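You operate a simulated robot arm through the tools that you are given. There is no shell and no other tool. Be economical: measure what you need, move in short steps, check, and stop when the job is done.

The job below is to be done with a simulated robot arm. You get a single attempt, and the scene is never put back.

TASK
Take the blue spool from the middle board of the shelf with the card pocket and leave it on the top of the power box. Put the black cone from the middle board of the shelf with the card pocket on the bottom board of the shelf with the card pocket. Take the light green cone from the middle board of the shelf with the card pocket and leave it on the top of the pale wooden stand. Turn the tension knob with the purple dot on head two to 1. Turn the tension knob with the purple dot on head three to 5. Take the white-ended spool on the top of the pale green table and put it away on the top of the side bench. Fetch the blue t-handle key with the smallest size on its label from the top of the pale green table and set it on the top of the pale wooden stand. Turn the tension knob with the orange dot on head four to 2. Put the box that says "clips" from the end of the long table beside head one on the spot right of the hooping jig and the box marked "cases" on the low shelf of the packing bench. Take the grey cone from the top of the wooden desk and leave it on the top of the side bench. Put the clear bag with a blue band on the top of the pale wooden stand. Take the brown cover on the top of the wooden desk and put it away on the lower board of the white shelf. The order is free. Set down upright: blue spool, light green cone, white-ended spool, blue t-handle key, clear bag with a blue band.
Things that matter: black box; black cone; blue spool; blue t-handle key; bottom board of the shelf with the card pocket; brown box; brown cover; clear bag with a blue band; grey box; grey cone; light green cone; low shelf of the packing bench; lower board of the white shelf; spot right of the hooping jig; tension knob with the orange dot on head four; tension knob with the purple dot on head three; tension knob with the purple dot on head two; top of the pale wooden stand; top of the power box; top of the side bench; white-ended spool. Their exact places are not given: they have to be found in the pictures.

The check looks at the end state, three seconds after you hand in, the way a careful person would. Anything else that was tipped, shoved, dropped, spilled or broken makes it a failure. A push-on lid holds only when it is set on centred and level and pressed home; a screw cap is set on level and turned clockwise until tight.

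THE ROBOT
A 7-joint arm with a two-finger parallel gripper on a trunk, on a base that drives. Base frame: it is fixed to the floor where the robot stands at the start and does not move with it; the origin is under the middle of the robot, x ahead of it, y to its left, z up; the surface under the hand at the start is at about z = 920. Lengths are in mm, angles in degrees, forces in N, time in s.
Its first joint turns from -166.0 to 166.0 degrees. Places, roughly: black box, brown box, grey box [-1750, -1250, 750]; black cone (7x6x13 cm) [700, -400, 1000]; blue spool (4x4x7 cm) [700, 0, 1000]; blue t-handle key [-2000, -5500, 750]; bottom board of the shelf with the card pocket (15 [780, -440, 320]; brown cover (7x6x4 cm) [-4400, -2500, 800]; clear bag with a blue band (15x8x15 cm) [-4400, -2000, 800]; grey cone (7x6x13 cm) [-4400, -2100, 800]; light green cone (7x6x13 cm) [800, -700, 1000]; low shelf of the packing bench [-4600, -5000, 200]; lower board of the white shelf (29x23 cm) [180, -5940, 1140]; spot right of the hooping jig (17x18 cm) [-2000, -1760, 820]; tension knob with the orange dot on head four [-1800, -4100, 1400]; tension knob with the purple dot on head three [-1800, -3300, 1400]; tension knob with the purple dot on head two [-1800, -2800, 1400]; top of the pale wooden stand [-1200, -1400, 800]; top of the power box (36x13 cm) [-1100, -4240, 1040]; top of the side bench [-2700, 500, 800]; white-ended spool (4x4x7 cm) [-2000, -5500, 800]. Payload 3.43 kg.
The TCP is the grasp point between the finger pads, 30 mm short of the fingertips. In the tool frame z runs along the fingers and y along their closing line. The gripper opens to 94 mm. The fingers are 28 mm wide and 10 mm thick; the gripper's body (50 by 96 mm) begins 55 mm behind the TCP.
Orientation is that of the tool frame in the base frame, as a unit quaternion [w, x, y, z]. With the fingers straight down and closing along the base's y, the tool's x points along the base's -x, its y along +y and its z along -z.

THE INTERFACE
- The arm moves only by the tool move_arm. Its argument "plan" is one flat list of numbers, 7 for each row, row after row: the turn, a rotation vector about the base's x, y, z in degrees, then the shift along the base's x, y, z in mm, then the finger opening in mm, from 0 to 94. In form: [ax, ay, az, x, y, z, grip, ax, ay, az, x, y, z, grip, ...]. A call has 1 to 12 rows; each row is the pose to reach, as a shift and turn from the pose commanded when the call began. Each row takes 0.2 s and may step no farther than 50 mm and 8.6 degrees from the row before; otherwise, or with a gripper value out of range, the whole call is refused. Where a pose cannot be reached the arm comes as near as it can. A force on the tool above 40 N (or 10 N above the force at the start of the call, whichever is more), or a blocked arm, ends the call early, and 0.2 s more pass. The fingers move at their own pace (about 45 mm/s each) and stop on an object; they squeeze with about 28 N. The grip force told is the motor's: it shows also when the fingers shut on nothing. Time passes only in rows, and 0.2 s behind the last, so rows that repeat a pose let the fingers close. It gives the time, the measured TCP pose, the force on the tool (base axes), the opening and the grip force at its end, in the units of the frame above (readings bear some noise), with the torque about the TCP (base axes, N m) and any sound that the robot's microphone picked up.
- Cameras (640 x 400 px; columns grow to the right, rows downward): "scene" is now at [511.3, 131.7, 1352]; the picture's right is [-0.68, -0.73, 0.00], its down [-0.40, 0.38, -0.84] and it looks along [0.61, -0.57, -0.55] (base axes); focal length 214 px, centre (320, 200). "wrist" rides on the gripper at [76, 14, -103] in the tool frame; the picture's right is [-0.18, 0.98, 0.00], its down [-0.75, -0.14, -0.64] and it looks along [-0.63, -0.12, 0.77] (tool axes); focal length 243 px, centre (320, 200).
- capture(camera): a new picture of that camera. It takes no simulated time.
- move_column(by): slides the trunk up (or, below 0, down) by that many mm; the arm and the scene camera ride with it, the base frame stays. It gives what a move gives, with no picture.
- roll_base(legs): drives the robot by 1 to 6 legs, each [ahead, left, turn to the left] in mm, mm and degrees, along the robot's own axes; the way and the turn of a leg run together, so that a leg with both is an arc; at most 1500 mm and 180 degrees a leg. The arm and the cameras ride along, it lands a little off, and it stops where it bumps. It gives what a move gives.
- turn_head(pan, tilt): turns the head with the scene camera to pan (to the left, within 103 degrees either way) and tilt (down, from -29 to 69), counted from straight ahead of the robot. It gives what a move gives.
- measure_at(camera, pixels): for up to 12 pixels [column, row] of the newest picture of that camera ("zoom" is the newest enlarged one), the place [x, y, z] in the base frame of the surface seen there, good to about 3 mm, but the place of the scene camera against the robot may be out by one fixed shift of up to 12 mm in any direction. It takes no simulated time.
- close_up(camera, box): a new picture of the part [left, top, right, bottom] of that camera's present view, enlarged. It takes no simulated time.
- job_done(): hands the job in; it is judged then, once.

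Go step by step. Measure first, check grasps and placings, and put right what went wrong. The budget is 371 turns and 324 pictures, counting those below and the enlarged ones. Unless the task says otherwise, let go and move clear before handing in, and close with one line.

The tools are called after "Call:" as a command line: name --argument value ..., lists and objects as JSON in quotes. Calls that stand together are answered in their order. move_arm: Moves the arm, as the interface text tells. Its arguments: {"type":"object","properties":{"plan":{"type":"array"}},"required":["plan"]} The other tools are called the same way: move_column (by) slides the trunk up or down; roll_base (legs) drives the base; turn_head (pan, tilt) turns the head that bears the scene camera; capture (camera) takes a picture; measure_at (camera, pixels) gives the place of the surface under pixels of a picture; close_up (camera, box) takes an enlarged picture of a part of a camera's view; job_done () hands the job in.

At the start:

```text
time: 0.0
tool_pos: [633.4, -169.0, 1260.1]
tool_rot: [0.0, 0.0, 1.0, 0.0]
contact_force: [0.4, -0.6, 0.9]
torque: [-0.01, -0.02, 0.01]
finger_gap: 94.3
grip_force: 0.1
trunk travel left (down, up): [-400.0, 210.0]
robot x, y, heading: [-0.2, 1.9, -0.1]
head pan, tilt: [-43.2, 33.4]
```

scene: 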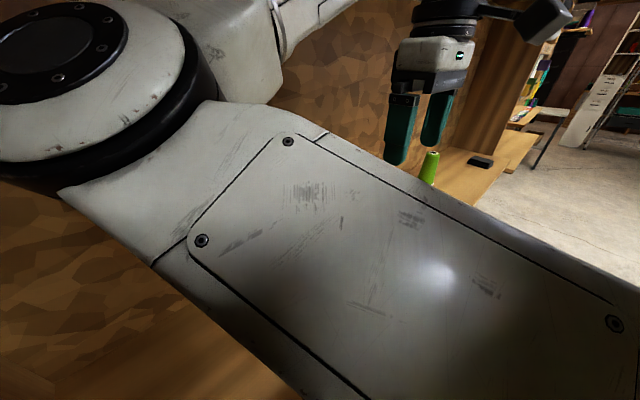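
wrist: 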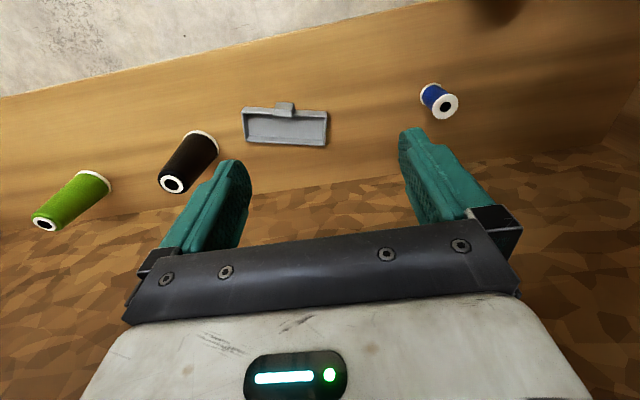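

The wrist picture shows the shelf's middle board with the green cone (70,200), black cone (188,162), tray and blue spool (440,100). I measure these from the wrist camera.

Call:
measure_at --camera "wrist" --pixels '[[45, 224], [92, 180], [172, 184], [202, 136], [446, 105], [430, 90], [285, 130], [300, 60], [300, 170], [100, 150], [500, 120], [180, 205]]'

Call:
turn_head --pan -10 --tilt 30

Call:
capture --camera "scene"

```text
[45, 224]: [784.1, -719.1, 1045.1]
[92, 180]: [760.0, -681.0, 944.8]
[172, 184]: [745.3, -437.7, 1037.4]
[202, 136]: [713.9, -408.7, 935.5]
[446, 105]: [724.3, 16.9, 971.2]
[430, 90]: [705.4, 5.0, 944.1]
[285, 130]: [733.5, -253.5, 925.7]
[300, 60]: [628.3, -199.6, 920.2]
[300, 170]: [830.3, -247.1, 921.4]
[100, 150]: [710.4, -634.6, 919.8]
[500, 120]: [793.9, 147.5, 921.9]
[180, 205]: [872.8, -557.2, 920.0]
```

```text
time: 1.0
tool_pos: [633.4, -167.9, 1259.4]
tool_rot: [0.0, 0.0, 1.0, 0.0]
contact_force: [0.3, 0.4, -0.4]
torque: [-0.03, -0.01, 0.05]
finger_gap: 93.8
grip_force: 0.0
trunk travel left (down, up): [-400.0, 210.0]
robot x, y, heading: [-0.8, 1.3, 0.1]
head pan, tilt: [-10.0, 30.0]
```

```text
321 pictures are left
```

scene: 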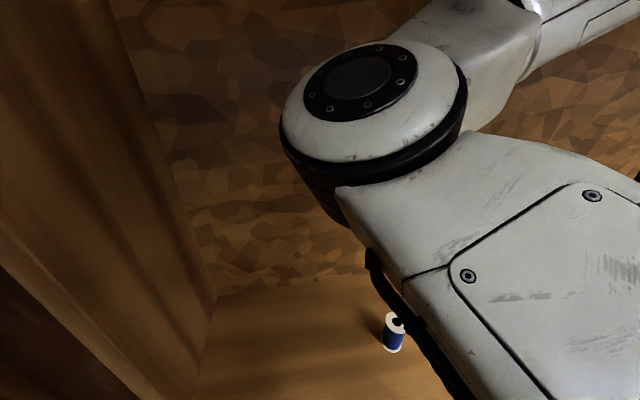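

The board lies at z=920, with the spool at about (720,12). I look around before moving.

Call:
turn_head --pan -100 --tilt 15

Call:
capture --camera "scene"

Call:
turn_head --pan 100 --tilt 15

Call:
capture --camera "scene"

```text
time: 2.6
tool_pos: [633.5, -168.0, 1258.8]
tool_rot: [0.0, 0.0, 1.0, 0.0]
contact_force: [-0.8, 0.0, 0.8]
torque: [0.02, 0.03, 0.0]
finger_gap: 94.1
grip_force: 0.1
trunk travel left (down, up): [-400.0, 210.0]
robot x, y, heading: [-0.2, -2.9, -0.2]
head pan, tilt: [-100.0, 15.0]
```

```text
320 pictures are left
```

scene: 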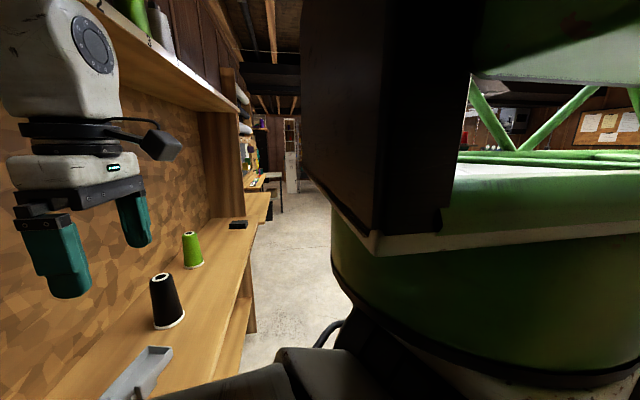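

```text
time: 5.6
tool_pos: [633.4, -169.0, 1259.2]
tool_rot: [0.0, 0.001, 1.0, 0.0]
contact_force: [0.4, 0.0, -1.1]
torque: [0.0, 0.02, 0.01]
finger_gap: 93.9
grip_force: 0.0
trunk travel left (down, up): [-400.0, 210.0]
robot x, y, heading: [1.7, -2.4, 0.1]
head pan, tilt: [100.0, 15.0]
```

```text
319 pictures are left
```

scene: 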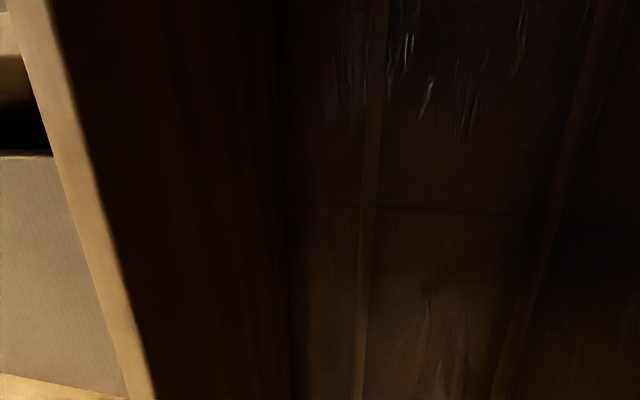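

The second view is a wall on the left. I measure the first one: the green thing's closeness, the shelf's top board and edges.

Call:
turn_head --pan -85 --tilt 25

Call:
capture --camera "scene"

Call:
measure_at --camera "scene" --pixels '[[480, 120], [480, 250], [400, 300], [350, 100], [300, 250], [240, 110], [240, 230], [230, 300]]'

```text
time: 8.3
tool_pos: [633.3, -168.5, 1258.9]
tool_rot: [0.0, 0.0, 1.0, 0.0]
contact_force: [-0.1, -0.7, 1.2]
torque: [0.02, 0.04, 0.01]
finger_gap: 93.9
grip_force: 0.0
trunk travel left (down, up): [-400.0, 210.0]
robot x, y, heading: [1.1, -2.1, 0.0]
head pan, tilt: [-85.0, 25.0]
```

```text
318 pictures are left
```

scene: 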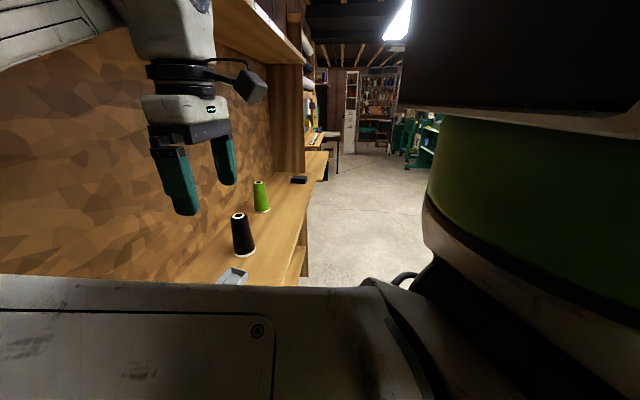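

```text
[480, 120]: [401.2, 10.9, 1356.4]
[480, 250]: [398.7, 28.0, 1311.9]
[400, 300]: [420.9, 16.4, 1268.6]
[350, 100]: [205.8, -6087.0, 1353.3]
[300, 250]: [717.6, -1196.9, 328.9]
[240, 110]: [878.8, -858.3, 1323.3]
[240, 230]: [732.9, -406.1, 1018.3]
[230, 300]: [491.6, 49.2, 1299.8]
```

The green/dark mass is the robot's own trunk; the shelf front edge is near x≈590 and the room runs out to -y. I tilt the gripper 45° and move in front of the black cone.

Call:
move_arm --plan '[0, -7.5, 0, -13, -42, -20, 94, 0, -15, 0, -25, -84, -40, 94, 0, -22.5, 0, -38, -126, -60, 94, 0, -30, 0, -50, -168, -80, 94, 0, -37.5, 0, -62, -210, -100, 94, 0, -45, 0, -75, -254, -120, 94]'

Call:
capture --camera "wrist"

Call:
capture --camera "scene"

```text
time: 9.7
tool_pos: [559.3, -422.1, 1139.5]
tool_rot: [0.383, -0.001, 0.924, 0.0]
contact_force: [-0.8, 0.2, 0.1]
torque: [-0.02, -0.02, 0.0]
finger_gap: 93.8
grip_force: 0.0
trunk travel left (down, up): [-400.0, 210.0]
robot x, y, heading: [-1.2, -0.1, -0.3]
head pan, tilt: [-85.0, 25.0]
```

```text
317 pictures are left
```

wrist: 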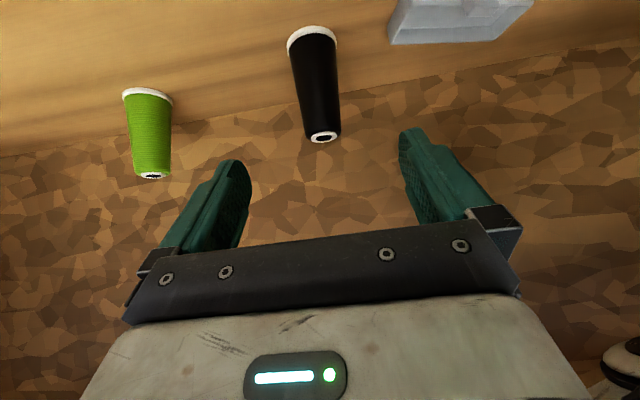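

```text
316 pictures are left
```

scene: 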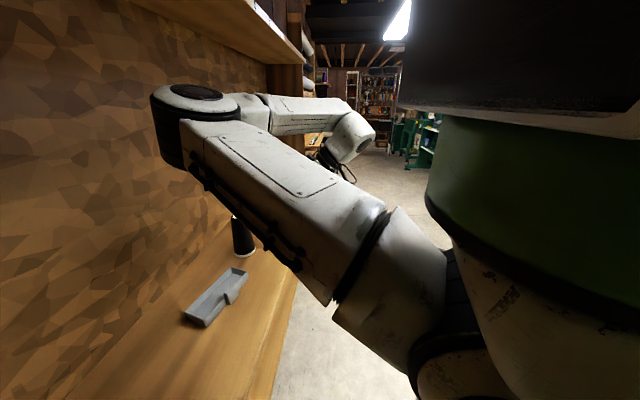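

The black cone stands at (318,85) in the wrist view. I measure both cones there.

Call:
measure_at --camera "wrist" --pixels '[[322, 131], [312, 45], [316, 90], [290, 45], [336, 45], [152, 170], [148, 97], [150, 135], [124, 100], [172, 100], [300, 30], [310, 220]]'

```text
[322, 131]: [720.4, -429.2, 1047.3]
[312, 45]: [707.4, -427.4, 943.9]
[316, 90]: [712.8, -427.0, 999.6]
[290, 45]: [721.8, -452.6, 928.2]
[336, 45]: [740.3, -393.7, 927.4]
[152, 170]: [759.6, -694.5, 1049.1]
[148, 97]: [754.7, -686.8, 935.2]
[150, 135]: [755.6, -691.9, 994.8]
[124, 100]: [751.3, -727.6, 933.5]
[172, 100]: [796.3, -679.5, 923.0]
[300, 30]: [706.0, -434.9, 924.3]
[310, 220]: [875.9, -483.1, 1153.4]
```

Black cone axis is at about (738,-425), green at (776,-707). I move in on the black cone along the tilted fingers and close at z≈990.

Call:
move_arm --plan '[0, 0, 0, 35, -1, -29, 94, 0, 0, 0, 70, -1, -58, 94, 0, 0, 0, 105, -2, -87, 94, 0, 0, 0, 142, -2, -118, 94, 0, 0, 0, 179, -3, -149, 94, 0, 0, 0, 179, -3, -149, 30, 0, 0, 0, 179, -3, -149, 30, 0, 0, 0, 179, -3, -149, 30, 0, 0, 0, 179, -3, -149, 30]'

Call:
capture --camera "wrist"

```text
time: 11.7
tool_pos: [736.2, -424.8, 990.4]
tool_rot: [0.383, 0.0, 0.924, 0.0]
contact_force: [0.4, -1.1, -0.6]
torque: [-0.01, -0.09, 0.0]
finger_gap: 59.8
grip_force: 28.2
trunk travel left (down, up): [-400.0, 210.0]
robot x, y, heading: [0.4, -1.1, 0.2]
head pan, tilt: [-85.0, 25.0]
```

```text
315 pictures are left
```

wrist: 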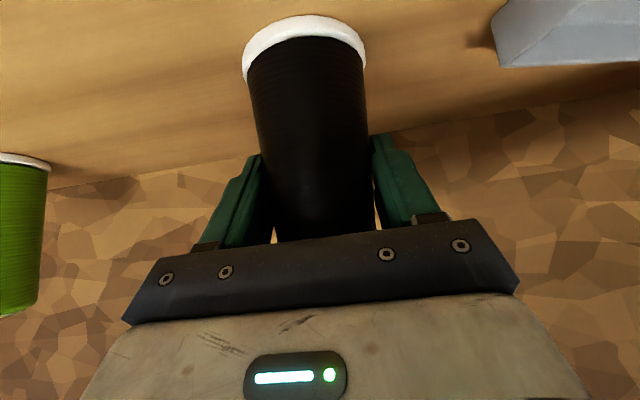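

Gripped at 59.8 mm. I lift it and pull back clear of the board edge.

Call:
move_arm --plan '[0, 0, 0, 0, 0, 30, 20, 0, 0, 0, -40, 0, 50, 20, 0, 0, 0, -85, 0, 60, 20, 0, 0, 0, -130, 0, 60, 20, 0, 0, 0, -175, 0, 60, 20, 0, 0, 0, -220, 0, 60, 20, 0, 0, 0, -260, 0, 60, 20]'

Call:
capture --camera "scene"

Call:
capture --camera "wrist"

```text
time: 13.3
tool_pos: [477.6, -425.8, 1052.0]
tool_rot: [0.382, 0.0, 0.924, -0.001]
contact_force: [0.5, 0.6, -1.4]
torque: [-0.01, 0.04, 0.01]
finger_gap: 59.3
grip_force: 28.2
trunk travel left (down, up): [-400.0, 210.0]
robot x, y, heading: [-1.0, 0.7, -0.1]
head pan, tilt: [-85.0, 25.0]
```

```text
314 pictures are left
```

scene: 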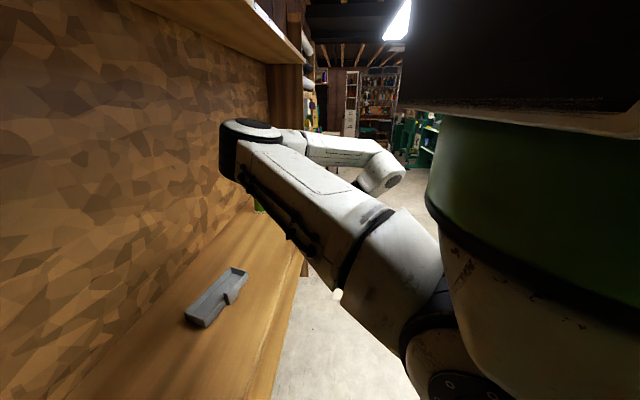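

```text
313 pictures are left
```

wrist: 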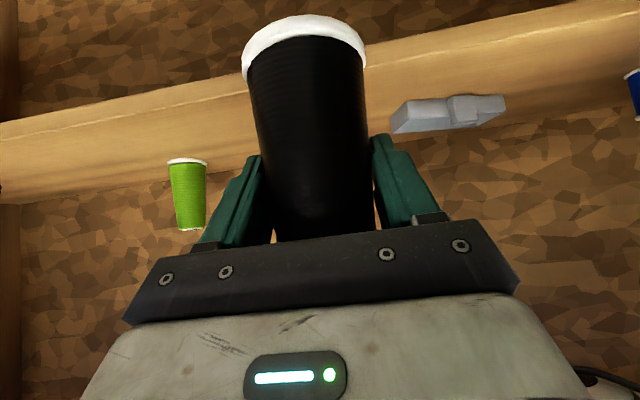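

The elbow overhangs the board, so I back the base off and shift right before lowering the trunk.

Call:
roll_base --legs '[[-400, 0, 0], [0, -440, 0]]'

Call:
move_column --by -400

Call:
turn_head --pan 0 --tilt 30

Call:
capture --camera "scene"

Call:
capture --camera "wrist"

```text
time: 18.1
tool_pos: [79.4, -868.3, 1050.5]
tool_rot: [0.382, 0.0, 0.924, 0.0]
contact_force: [0.5, 0.7, -0.6]
torque: [0.02, 0.01, 0.01]
finger_gap: 59.5
grip_force: 27.9
trunk travel left (down, up): [-400.0, 210.0]
robot x, y, heading: [-396.1, -438.6, 0.2]
head pan, tilt: [-85.0, 25.0]
```

```text
time: 21.9
tool_pos: [79.5, -866.6, 650.1]
tool_rot: [0.383, 0.0, 0.924, 0.0]
contact_force: [0.8, 0.7, -1.5]
torque: [0.0, 0.0, -0.02]
finger_gap: 59.5
grip_force: 28.0
trunk travel left (down, up): [0.0, 610.0]
robot x, y, heading: [-399.4, -442.0, 0.1]
head pan, tilt: [-85.0, 25.0]
```

```text
time: 23.5
tool_pos: [79.0, -866.4, 649.8]
tool_rot: [0.382, 0.0, 0.924, 0.0]
contact_force: [-0.4, -0.5, -0.9]
torque: [0.01, 0.02, -0.01]
finger_gap: 59.5
grip_force: 28.5
trunk travel left (down, up): [0.0, 610.0]
robot x, y, heading: [-399.2, -441.8, 0.2]
head pan, tilt: [0.0, 30.0]
```

```text
312 pictures are left
```

scene: 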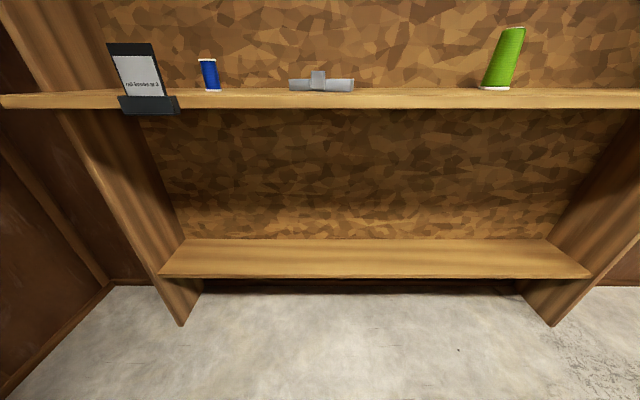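

```text
311 pictures are left
```

wrist: 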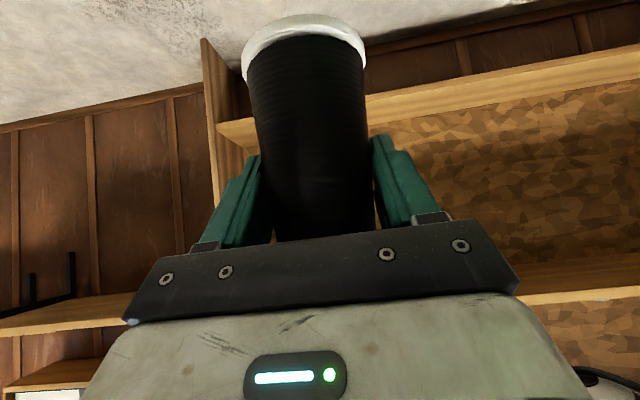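

The bottom board is empty and visible at rows 240–275. I measure it and read the card.

Call:
measure_at --camera "scene" --pixels '[[365, 242], [365, 256], [365, 268], [365, 275], [200, 256], [530, 256], [365, 92], [365, 104], [130, 100], [210, 85]]'

Call:
close_up --camera "scene" --box '[100, 35, 230, 120]'

```text
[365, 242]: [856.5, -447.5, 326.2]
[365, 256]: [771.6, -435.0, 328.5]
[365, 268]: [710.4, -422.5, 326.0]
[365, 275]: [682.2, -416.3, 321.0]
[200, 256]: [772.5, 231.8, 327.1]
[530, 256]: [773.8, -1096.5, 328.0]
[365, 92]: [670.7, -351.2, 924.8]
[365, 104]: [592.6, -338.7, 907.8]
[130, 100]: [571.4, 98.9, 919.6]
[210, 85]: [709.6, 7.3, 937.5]
```

```text
4.71 times, centred on (165, 78) of scene
```

zoom: 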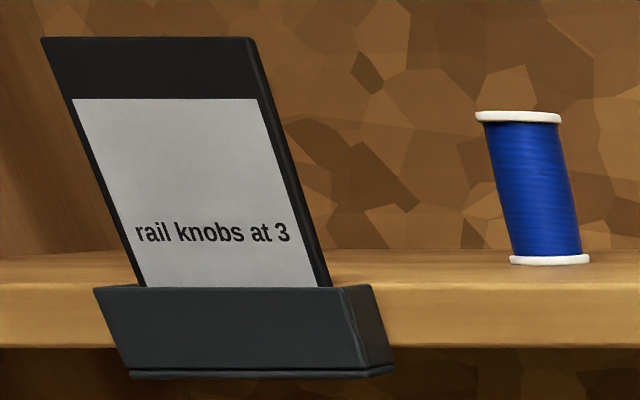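

The bottom board is at z≈322, x 690–865. Before driving in I lower the cone and bring it in front of the robot.

Call:
move_arm --plan '[0, 0, 0, 20, 40, -10, 20, 0, 0, 0, 40, 80, -20, 20, 0, 0, 0, 60, 120, -30, 20, 0, 0, 0, 80, 160, -40, 20, 0, 0, 0, 100, 200, -60, 20, 0, 0, 0, 110, 240, -80, 20, 0, 0, 0, 120, 280, -105, 20, 0, 0, 0, 130, 315, -130, 20, 0, 0, 0, 140, 350, -155, 20, 0, 0, 0, 150, 390, -180, 20, 0, 0, 0, 160, 425, -195, 20]'

Call:
capture --camera "scene"

Call:
capture --camera "wrist"

```text
time: 25.9
tool_pos: [247.4, -446.5, 448.3]
tool_rot: [0.383, 0.001, 0.924, 0.001]
contact_force: [-0.6, -0.3, -2.4]
torque: [0.02, 0.05, 0.03]
finger_gap: 59.4
grip_force: 27.9
out of reach, approached as far as the arm can: row 7, 8, 9, 10, 11
trunk travel left (down, up): [0.0, 610.0]
robot x, y, heading: [-399.5, -438.7, -0.0]
head pan, tilt: [0.0, 30.0]
```

```text
309 pictures are left
```

scene: 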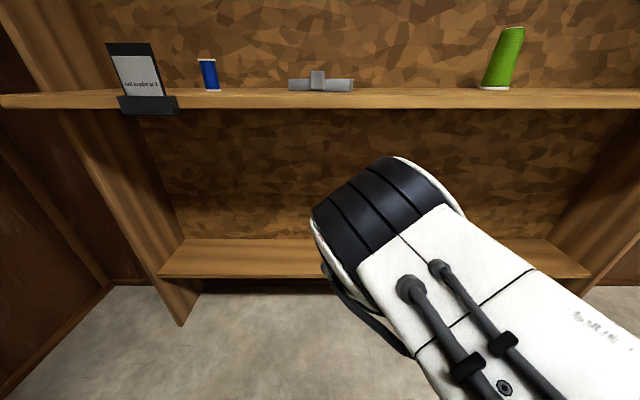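

```text
308 pictures are left
```

wrist: 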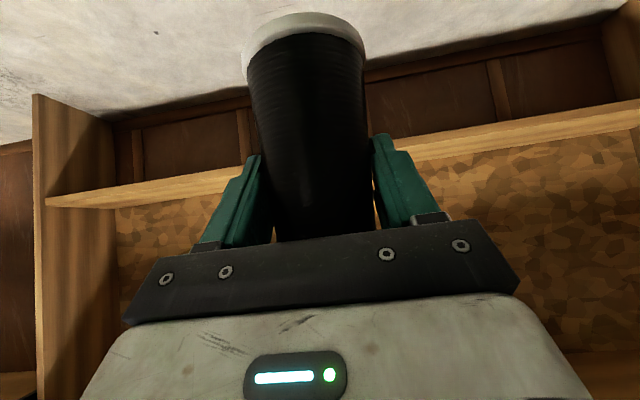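

Reach works; I check the wrist/forearm height against the middle board (bottom ≈ 895).

Call:
measure_at --camera "scene" --pixels '[[400, 165], [430, 175], [460, 215], [540, 275], [380, 210], [620, 300], [365, 107]]'

```text
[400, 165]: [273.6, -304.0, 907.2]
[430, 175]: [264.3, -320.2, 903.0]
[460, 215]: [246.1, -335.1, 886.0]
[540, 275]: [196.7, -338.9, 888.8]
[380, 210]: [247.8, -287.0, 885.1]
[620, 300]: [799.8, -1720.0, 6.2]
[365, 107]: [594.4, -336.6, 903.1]
```

The wrist/elbow stands too high and forward for this stance; I extend the arm further out so the elbow drops back behind the shelf edge, then look again.

Call:
move_arm --plan '[0, 0, 0, 45, 0, -5, 20, 0, 0, 0, 90, 0, -15, 20, 0, 0, 0, 135, 0, -25, 20, 0, 0, 0, 180, 0, -30, 20, 0, 0, 0, 225, 0, -30, 20]'

Call:
capture --camera "scene"

```text
time: 27.1
tool_pos: [474.1, -443.9, 418.8]
tool_rot: [0.382, -0.001, 0.924, 0.0]
contact_force: [-0.2, -0.3, -1.6]
torque: [0.02, 0.01, 0.01]
finger_gap: 59.2
grip_force: 28.2
trunk travel left (down, up): [0.0, 610.0]
robot x, y, heading: [-399.5, -442.3, -0.1]
head pan, tilt: [0.0, 30.0]
```

```text
307 pictures are left
```

scene: 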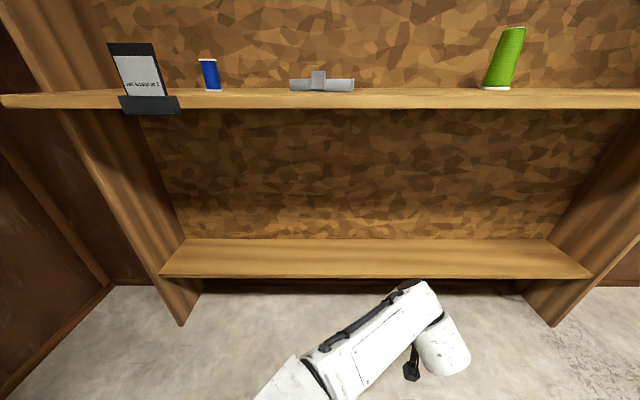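

The arm is now low and stretched. I check its height, then raise slightly and drive in.

Call:
measure_at --camera "scene" --pixels '[[425, 290], [330, 350], [290, 380], [455, 350], [400, 290]]'

Call:
move_arm --plan '[0, 0, 0, 0, 2, 20, 20]'

Call:
roll_base --legs '[[298, 0, 0]]'

Call:
capture --camera "scene"

Call:
capture --camera "wrist"

```text
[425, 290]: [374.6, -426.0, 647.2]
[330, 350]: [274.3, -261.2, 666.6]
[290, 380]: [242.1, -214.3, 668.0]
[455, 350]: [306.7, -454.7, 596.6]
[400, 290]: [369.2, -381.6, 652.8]
```

```text
time: 27.5
tool_pos: [473.1, -441.6, 439.3]
tool_rot: [0.382, -0.001, 0.924, 0.0]
contact_force: [-0.6, 0.0, -1.8]
torque: [-0.02, 0.02, 0.01]
finger_gap: 59.0
grip_force: 28.4
trunk travel left (down, up): [0.0, 610.0]
robot x, y, heading: [-398.0, -440.8, -0.1]
head pan, tilt: [0.0, 30.0]
```

```text
time: 29.6
tool_pos: [774.8, -444.4, 438.4]
tool_rot: [0.383, 0.0, 0.924, 0.0]
contact_force: [-0.1, 0.6, -1.4]
torque: [0.0, 0.01, -0.01]
finger_gap: 59.1
grip_force: 28.1
trunk travel left (down, up): [0.0, 610.0]
robot x, y, heading: [-98.2, -443.5, -0.0]
head pan, tilt: [0.0, 30.0]
```

```text
306 pictures are left
```

scene: 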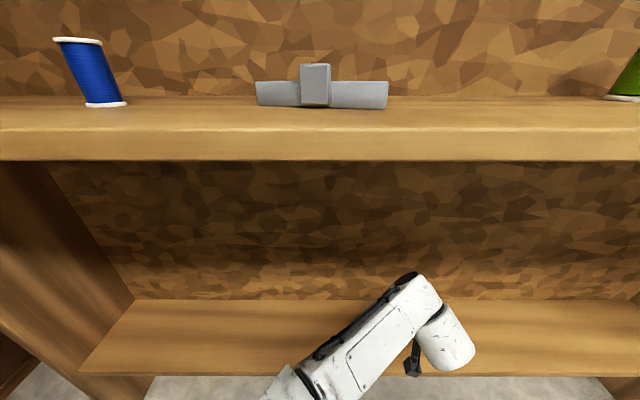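

```text
305 pictures are left
```

wrist: 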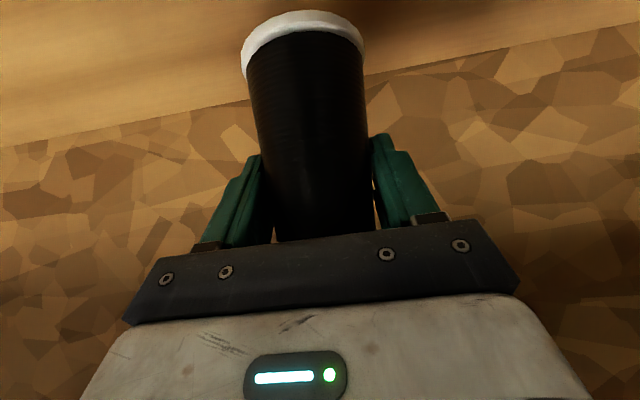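

Over the spot. I lower gently, watching the force.

Call:
move_arm --plan '[0, 0, 0, 0, 0, -30, 20, 0, 0, 0, 0, 0, -40, 20, 0, 0, 0, 0, 0, -44, 20]'

Call:
capture --camera "wrist"

```text
time: 30.4
tool_pos: [773.2, -443.8, 395.5]
tool_rot: [0.382, -0.001, 0.924, 0.0]
contact_force: [0.7, -0.9, -1.2]
torque: [0.0, 0.02, 0.0]
finger_gap: 59.2
grip_force: 27.9
trunk travel left (down, up): [0.0, 610.0]
robot x, y, heading: [-98.9, -439.6, 0.1]
head pan, tilt: [0.0, 30.0]
```

```text
304 pictures are left
```

wrist: 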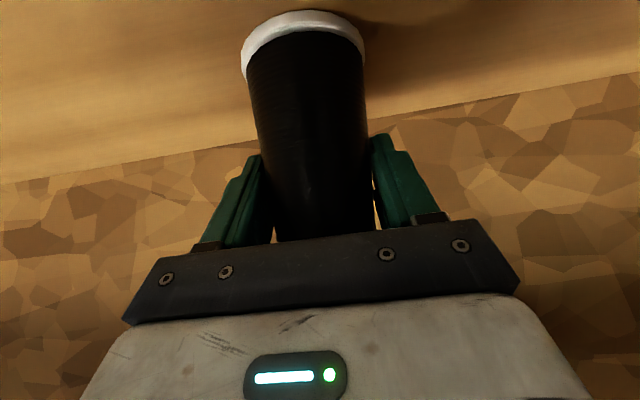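

Call:
measure_at --camera "wrist" --pixels '[[150, 80], [420, 60], [300, 20], [250, 60], [450, 20]]'

Call:
move_arm --plan '[0, 0, 0, 0, 0, -2, 20, 0, 0, 0, 0, 0, -4, 20]'

```text
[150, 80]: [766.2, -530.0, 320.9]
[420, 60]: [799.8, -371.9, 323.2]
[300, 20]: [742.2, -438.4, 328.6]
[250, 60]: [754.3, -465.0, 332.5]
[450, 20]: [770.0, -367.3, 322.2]
```

```text
time: 30.9
tool_pos: [774.7, -444.0, 394.7]
tool_rot: [0.385, 0.0, 0.923, 0.0]
contact_force: [-12.6, 1.0, 30.3]
torque: [0.28, 0.58, 0.03]
finger_gap: 59.1
grip_force: 28.2
trunk travel left (down, up): [0.0, 610.0]
robot x, y, heading: [-100.9, -440.8, -0.3]
head pan, tilt: [0.0, 30.0]
```

Contact at 30 N: it stands on the board. I ease up, open, and back out along the fingers.

Call:
move_arm --plan '[0, 0, 0, 0, 0, 3, 20, 0, 0, 0, 0, 0, 3, 75, 0, 0, 0, 0, 0, 3, 94, 0, 0, 0, 0, 0, 3, 94, 0, 0, 0, -25, 0, 23, 94, 0, 0, 0, -55, 0, 50, 94, 0, 0, 0, -90, 0, 75, 94, 0, 0, 0, -130, 0, 90, 94]'

Call:
capture --camera "wrist"

```text
time: 32.8
tool_pos: [644.6, -443.6, 481.1]
tool_rot: [0.382, 0.0, 0.924, 0.0]
contact_force: [-0.7, -0.2, 0.5]
torque: [0.02, -0.01, -0.03]
finger_gap: 93.9
grip_force: 0.0
trunk travel left (down, up): [0.0, 610.0]
robot x, y, heading: [-99.7, -441.9, 0.2]
head pan, tilt: [0.0, 30.0]
```

```text
303 pictures are left
```

wrist: 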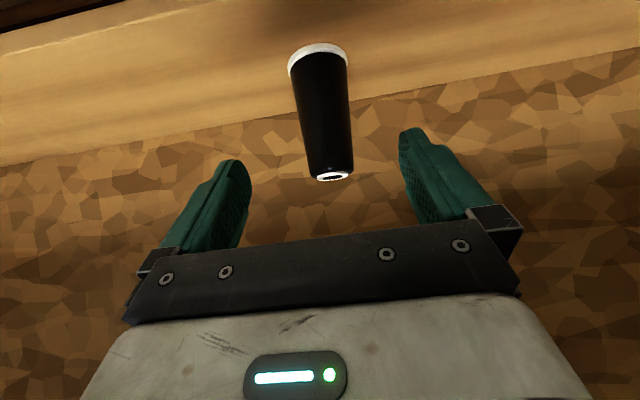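

The black cone stands upright on the bottom board. I back out, raise the trunk and shift right for the green cone.

Call:
roll_base --legs '[[-350, 0, 0], [0, -262, 0]]'

Call:
move_column --by 570

Call:
capture --camera "wrist"

Call:
capture --camera "scene"

```text
time: 36.5
tool_pos: [295.1, -702.7, 479.5]
tool_rot: [0.383, 0.0, 0.924, 0.0]
contact_force: [-0.4, -0.7, 0.5]
torque: [0.02, 0.0, -0.02]
finger_gap: 94.2
grip_force: 0.0
trunk travel left (down, up): [0.0, 610.0]
robot x, y, heading: [-444.6, -703.1, 0.0]
head pan, tilt: [0.0, 30.0]
```

```text
refused: 570 is not a number from -400 to 400
```

```text
302 pictures are left
```

wrist: 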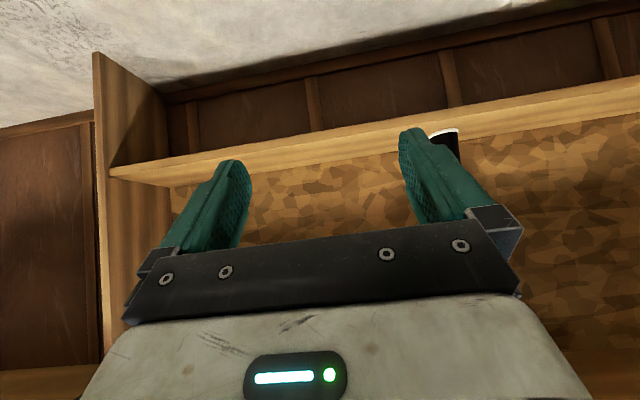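

```text
301 pictures are left
```

scene: 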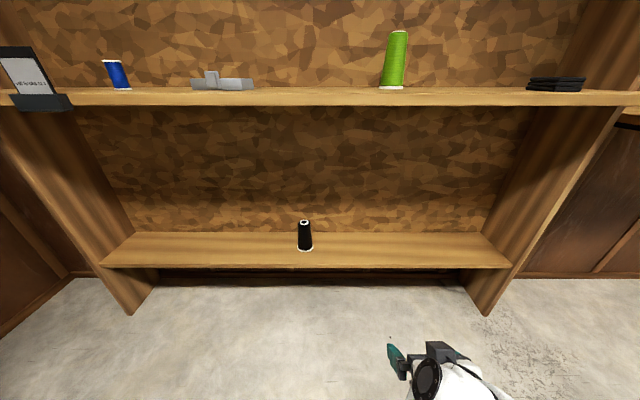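

The trunk moves at most 400 at once; I raise in two steps, drive up and view the green cone with the wrist camera.

Call:
move_column --by 400

Call:
move_column --by 190

Call:
roll_base --legs '[[320, 0, 0]]'

Call:
capture --camera "wrist"

Call:
capture --camera "scene"

```text
time: 40.3
tool_pos: [294.5, -702.6, 879.8]
tool_rot: [0.383, 0.0, 0.924, 0.0]
contact_force: [-0.7, -0.3, -0.3]
torque: [0.0, -0.01, -0.02]
finger_gap: 94.0
grip_force: 0.0
trunk travel left (down, up): [-400.0, 210.0]
robot x, y, heading: [-445.9, -700.5, 0.1]
head pan, tilt: [0.0, 30.0]
```

```text
time: 42.4
tool_pos: [295.4, -702.7, 1070.1]
tool_rot: [0.383, 0.0, 0.924, 0.0]
contact_force: [0.0, 0.0, 0.1]
torque: [0.0, -0.01, 0.0]
finger_gap: 93.9
grip_force: 0.0
trunk travel left (down, up): [-590.0, 20.0]
robot x, y, heading: [-446.3, -701.6, 0.1]
head pan, tilt: [0.0, 30.0]
```

```text
time: 44.5
tool_pos: [615.4, -705.9, 1070.4]
tool_rot: [0.383, 0.002, 0.924, 0.0]
contact_force: [-0.5, 0.2, 0.3]
torque: [-0.04, 0.0, -0.01]
finger_gap: 94.0
grip_force: 0.1
trunk travel left (down, up): [-590.0, 20.0]
robot x, y, heading: [-128.3, -703.9, -0.2]
head pan, tilt: [0.0, 30.0]
```

```text
300 pictures are left
```

wrist: 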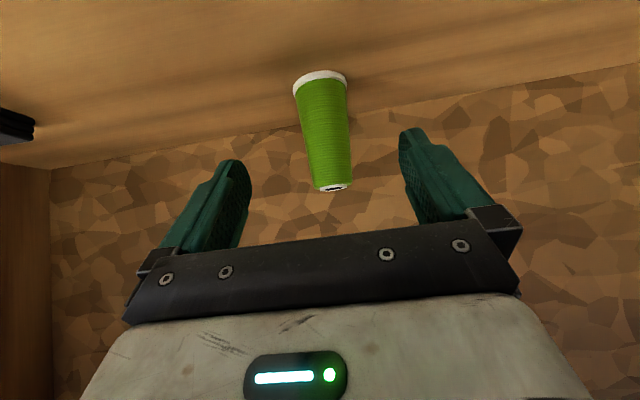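

```text
299 pictures are left
```

scene: 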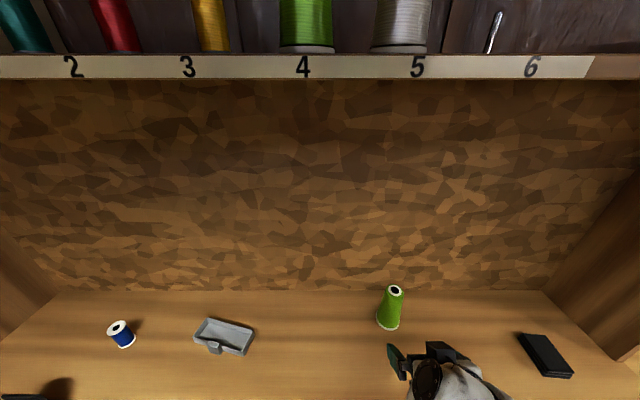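

Call:
measure_at --camera "wrist" --pixels '[[326, 130], [320, 80], [332, 185], [300, 110], [351, 110], [305, 130], [348, 130]]'

Call:
measure_at --camera "scene" --pixels '[[396, 290], [120, 327], [393, 326], [400, 70]]'

```text
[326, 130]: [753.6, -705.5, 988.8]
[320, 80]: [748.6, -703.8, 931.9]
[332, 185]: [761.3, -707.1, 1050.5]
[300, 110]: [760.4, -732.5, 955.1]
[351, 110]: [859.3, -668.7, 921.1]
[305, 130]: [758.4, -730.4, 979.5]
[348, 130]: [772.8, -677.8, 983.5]
```

```text
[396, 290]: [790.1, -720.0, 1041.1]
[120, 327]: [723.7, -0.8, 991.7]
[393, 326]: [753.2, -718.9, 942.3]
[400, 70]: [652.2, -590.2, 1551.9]
```

Green cone axis ≈ (779,-705). I advance and grip at z≈990.

Call:
move_arm --plan '[0, 0, 0, 40, 0, -20, 94, 0, 0, 0, 82, 1, -40, 94, 0, 0, 0, 123, 1, -60, 94, 0, 0, 0, 163, 1, -80, 94, 0, 0, 0, 163, 1, -80, 20, 0, 0, 0, 163, 1, -80, 20, 0, 0, 0, 163, 1, -80, 20, 0, 0, 0, 163, 1, -80, 20, 0, 0, 0, 163, 1, -50, 20, 0, 0, 0, 123, 1, -30, 20, 0, 0, 0, 78, 1, -20, 20, 0, 0, 0, 33, 1, -10, 20]'

Call:
capture --camera "wrist"

```text
time: 47.1
tool_pos: [647.3, -703.1, 1060.4]
tool_rot: [0.382, 0.001, 0.924, 0.0]
contact_force: [-0.1, -1.3, -1.1]
torque: [-0.01, -0.01, -0.01]
finger_gap: 59.5
grip_force: 27.8
trunk travel left (down, up): [-590.0, 20.0]
robot x, y, heading: [-126.9, -698.8, -0.1]
head pan, tilt: [0.0, 30.0]
```

```text
298 pictures are left
```

wrist: 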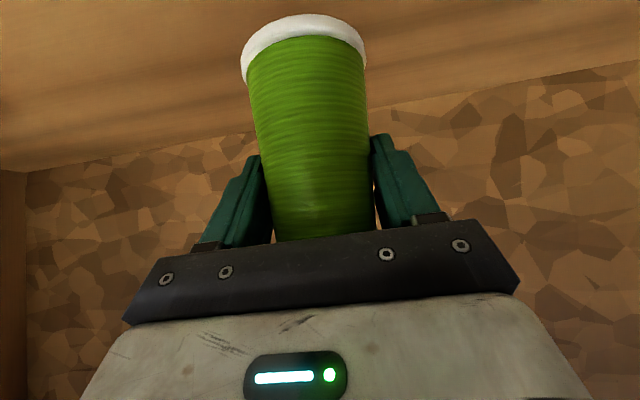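

Green cone is held. I back away and look around toward the stand.

Call:
roll_base --legs '[[-400, 0, 0]]'

Call:
turn_head --pan -103 --tilt 20

Call:
capture --camera "scene"

Call:
turn_head --pan -60 --tilt 20

Call:
capture --camera "scene"

```text
time: 49.6
tool_pos: [243.7, -703.5, 1059.6]
tool_rot: [0.383, 0.002, 0.924, -0.001]
contact_force: [-0.5, -0.6, -2.8]
torque: [0.02, 0.03, 0.0]
finger_gap: 59.7
grip_force: 28.1
trunk travel left (down, up): [-590.0, 20.0]
robot x, y, heading: [-529.1, -699.3, -0.4]
head pan, tilt: [0.0, 30.0]
```

```text
time: 51.4
tool_pos: [243.4, -704.3, 1059.1]
tool_rot: [0.383, 0.003, 0.924, -0.001]
contact_force: [-0.2, 0.2, -1.2]
torque: [-0.02, 0.02, -0.02]
finger_gap: 59.5
grip_force: 28.4
trunk travel left (down, up): [-590.0, 20.0]
robot x, y, heading: [-531.8, -704.2, -0.4]
head pan, tilt: [-103.0, 20.0]
```

```text
297 pictures are left
```

scene: 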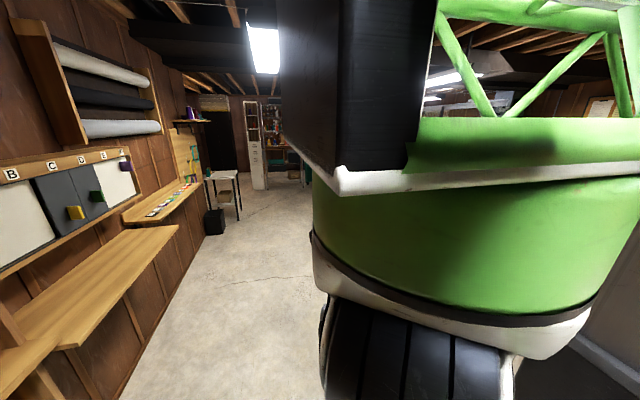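

```text
time: 52.5
tool_pos: [243.4, -704.0, 1059.9]
tool_rot: [0.382, 0.002, 0.924, -0.001]
contact_force: [0.3, 0.3, -1.5]
torque: [0.0, -0.01, -0.01]
finger_gap: 59.5
grip_force: 28.1
trunk travel left (down, up): [-590.0, 20.0]
robot x, y, heading: [-531.5, -701.4, -0.4]
head pan, tilt: [-60.0, 20.0]
```

```text
296 pictures are left
```

scene: 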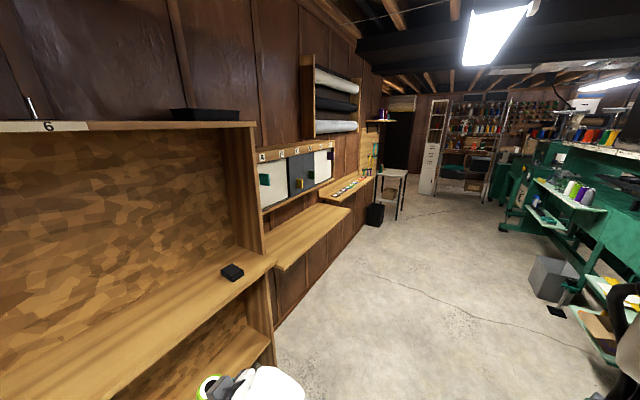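

The corridor toward -y is clear. I turn the robot right to face -y and look to -x for the stand.

Call:
roll_base --legs '[[0, 0, -90]]'

Call:
capture --camera "scene"

Call:
turn_head --pan 0 --tilt 20

Call:
capture --camera "scene"

```text
time: 56.7
tool_pos: [-526.6, -1475.8, 1059.6]
tool_rot: [0.271, 0.651, 0.656, -0.269]
contact_force: [1.0, 0.4, -1.3]
torque: [-0.01, 0.02, 0.0]
finger_gap: 59.5
grip_force: 28.1
trunk travel left (down, up): [-590.0, 20.0]
robot x, y, heading: [-530.9, -700.3, -89.8]
head pan, tilt: [-60.0, 20.0]
```

```text
295 pictures are left
```

scene: 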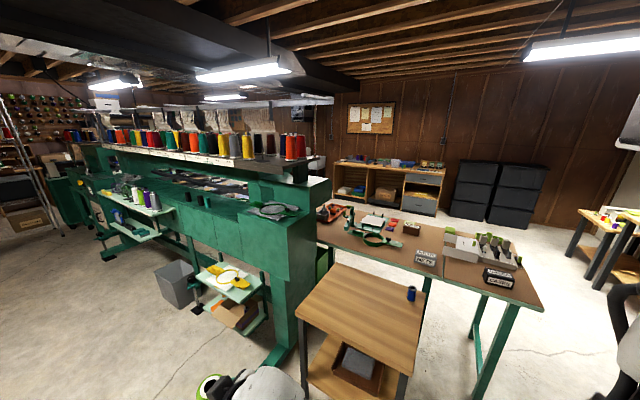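

```text
time: 58.0
tool_pos: [-527.0, -1474.7, 1059.9]
tool_rot: [0.271, 0.651, 0.656, -0.27]
contact_force: [-0.1, -0.1, -2.2]
torque: [-0.02, 0.02, 0.0]
finger_gap: 59.5
grip_force: 27.4
trunk travel left (down, up): [-590.0, 20.0]
robot x, y, heading: [-532.7, -699.0, -89.8]
head pan, tilt: [0.0, 20.0]
```

```text
294 pictures are left
```

scene: 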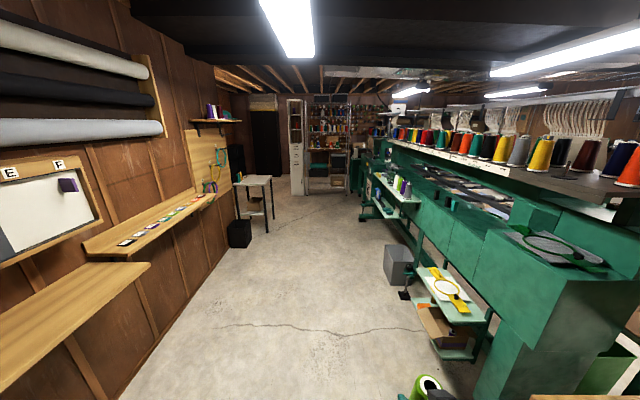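

The pale stand is at (360,310) in the first view with the long table beside it. I turn on the spot to face -x, which sweeps the held cone high over free space, then look down at the stand.

Call:
roll_base --legs '[[0, 0, -90]]'

Call:
turn_head --pan 40 --tilt 30

Call:
capture --camera "scene"

```text
time: 62.2
tool_pos: [-1307.4, -708.1, 1061.2]
tool_rot: [0.002, 0.924, 0.004, -0.382]
contact_force: [-0.2, -1.1, -0.7]
torque: [0.01, 0.03, 0.01]
finger_gap: 59.7
grip_force: 28.2
trunk travel left (down, up): [-590.0, 20.0]
robot x, y, heading: [-532.1, -697.7, -179.5]
head pan, tilt: [0.0, 20.0]
```

```text
time: 63.3
tool_pos: [-1307.2, -708.3, 1059.7]
tool_rot: [0.002, 0.924, 0.005, -0.383]
contact_force: [0.1, -0.3, -1.6]
torque: [0.02, -0.02, 0.02]
finger_gap: 59.7
grip_force: 28.0
trunk travel left (down, up): [-590.0, 20.0]
robot x, y, heading: [-533.3, -697.4, -179.3]
head pan, tilt: [40.0, 30.0]
```

```text
293 pictures are left
```

scene: 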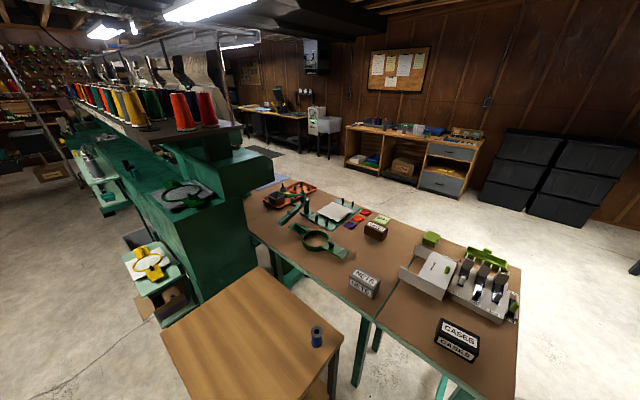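

The stand and long table show well, with boxes at (365,283) "NETS", (457,340) "CASES", (375,230) brown. I measure key points.

Call:
measure_at --camera "scene" --pixels '[[265, 270], [165, 335], [200, 395], [340, 345], [250, 320], [317, 330], [365, 275], [457, 330], [375, 228], [440, 300], [315, 238], [338, 210]]'

Call:
close_up --camera "scene" --box '[250, 170, 410, 270]'

Call:
close_up --camera "scene" --box '[340, 40, 500, 190]'

```text
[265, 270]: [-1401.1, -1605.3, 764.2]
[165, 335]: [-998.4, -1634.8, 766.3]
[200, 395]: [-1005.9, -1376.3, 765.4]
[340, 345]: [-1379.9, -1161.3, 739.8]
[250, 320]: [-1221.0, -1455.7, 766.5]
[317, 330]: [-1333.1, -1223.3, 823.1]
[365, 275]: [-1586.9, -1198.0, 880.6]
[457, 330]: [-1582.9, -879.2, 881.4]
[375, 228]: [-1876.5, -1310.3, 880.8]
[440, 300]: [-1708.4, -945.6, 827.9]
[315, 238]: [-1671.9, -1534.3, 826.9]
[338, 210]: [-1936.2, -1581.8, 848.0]
```

```text
4.00 times, centred on (330, 220) of scene
```

zoom: 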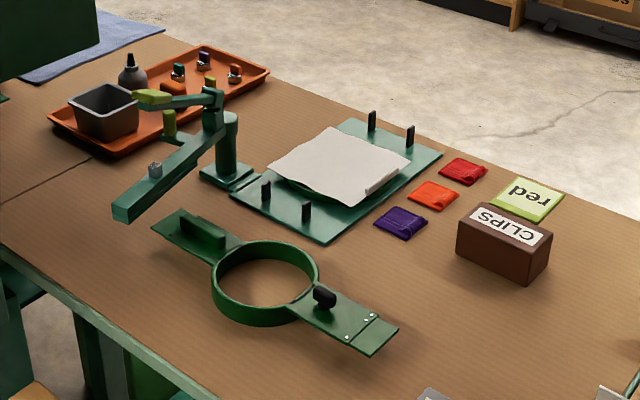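

```text
2.67 times, centred on (420, 115) of scene
```

zoom: 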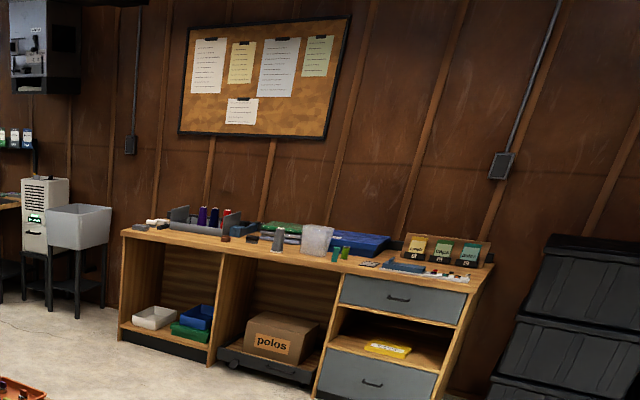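

Clips is the brown box. The stand top spans x -1400…-1000, y -1635…-1160, z≈762, holding only a blue spool at (-1333,-1223). I check the machine end before strafing.

Call:
capture --camera "scene"

Call:
measure_at --camera "scene" --pixels '[[270, 165], [225, 230], [215, 120], [250, 90], [180, 255], [150, 262], [185, 195]]'

```text
290 pictures are left
```

scene: 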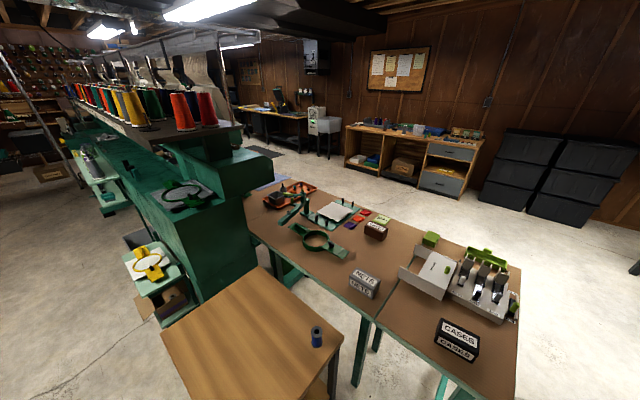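

```text
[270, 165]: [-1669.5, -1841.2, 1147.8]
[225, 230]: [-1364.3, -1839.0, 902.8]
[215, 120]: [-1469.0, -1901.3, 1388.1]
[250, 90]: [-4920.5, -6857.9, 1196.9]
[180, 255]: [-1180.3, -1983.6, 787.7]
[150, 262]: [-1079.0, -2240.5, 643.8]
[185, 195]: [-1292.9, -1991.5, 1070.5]
```

Clear. I strafe to put the cone over the stand at about (-1295,-1500) and lower the trunk.

Call:
roll_base --legs '[[-12, 792, 0]]'

Call:
move_column --by -205

Call:
capture --camera "wrist"

```text
time: 67.6
tool_pos: [-1286.5, -1500.9, 1059.8]
tool_rot: [0.003, 0.924, 0.005, -0.383]
contact_force: [0.5, 0.5, -2.1]
torque: [0.0, 0.02, -0.02]
finger_gap: 59.8
grip_force: 28.3
trunk travel left (down, up): [-590.0, 20.0]
robot x, y, heading: [-509.5, -1492.5, -179.3]
head pan, tilt: [40.0, 30.0]
```

```text
time: 69.8
tool_pos: [-1285.7, -1499.5, 854.1]
tool_rot: [0.003, 0.924, 0.006, -0.381]
contact_force: [0.3, 0.8, -2.0]
torque: [0.0, -0.03, 0.03]
finger_gap: 59.6
grip_force: 28.2
trunk travel left (down, up): [-385.0, 225.0]
robot x, y, heading: [-507.2, -1490.9, -179.4]
head pan, tilt: [40.0, 30.0]
```

```text
289 pictures are left
```

wrist: 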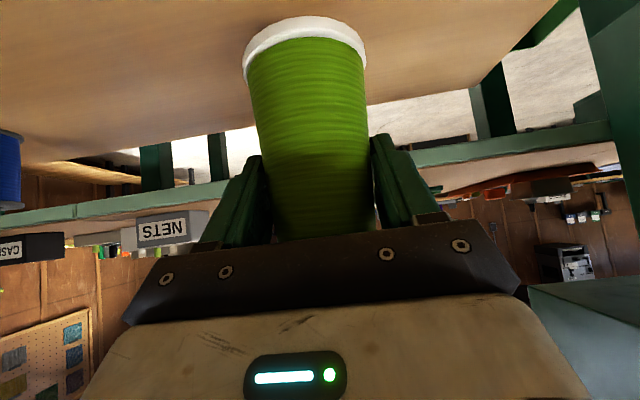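

Call:
measure_at --camera "wrist" --pixels '[[180, 80], [420, 60], [230, 30]]'

Call:
move_arm --plan '[0, 0, 0, 0, 0, -8, 20, 0, 0, 0, 0, 0, -14, 20]'

```text
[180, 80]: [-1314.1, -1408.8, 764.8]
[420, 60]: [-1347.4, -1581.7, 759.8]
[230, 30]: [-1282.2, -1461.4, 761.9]
```

```text
time: 70.4
tool_pos: [-1287.1, -1501.3, 841.4]
tool_rot: [0.003, 0.924, 0.006, -0.383]
contact_force: [-0.1, 0.6, -1.7]
torque: [-0.01, 0.04, -0.02]
finger_gap: 59.6
grip_force: 27.7
trunk travel left (down, up): [-385.0, 225.0]
robot x, y, heading: [-512.8, -1488.9, -179.4]
head pan, tilt: [40.0, 30.0]
```

Surface z≈762, so contact should be at TCP ≈832–835. I step down finely.

Call:
move_arm --plan '[0, 0, 0, 0, 0, -4, 20, 0, 0, 0, 0, 0, -6, 20, 0, 0, 0, 0, 0, -8, 20]'

```text
time: 71.2
tool_pos: [-1288.0, -1500.3, 833.5]
tool_rot: [0.002, 0.924, 0.005, -0.382]
contact_force: [-0.2, 0.6, -1.6]
torque: [0.02, 0.0, 0.03]
finger_gap: 59.6
grip_force: 27.8
trunk travel left (down, up): [-385.0, 225.0]
robot x, y, heading: [-508.8, -1494.0, -179.4]
head pan, tilt: [40.0, 30.0]
```

Call:
move_arm --plan '[0, 0, 0, 0, 0, -1.5, 20, 0, 0, 0, 0, 0, -3, 20, 0, 0, 0, 0, 0, -4.5, 20]'

```text
time: 72.0
tool_pos: [-1285.2, -1501.0, 829.3]
tool_rot: [0.003, 0.923, 0.007, -0.384]
contact_force: [6.1, -0.5, 14.1]
torque: [0.18, -0.47, -0.01]
finger_gap: 59.7
grip_force: 27.9
trunk travel left (down, up): [-385.0, 225.0]
robot x, y, heading: [-515.1, -1491.0, -179.3]
head pan, tilt: [40.0, 30.0]
```

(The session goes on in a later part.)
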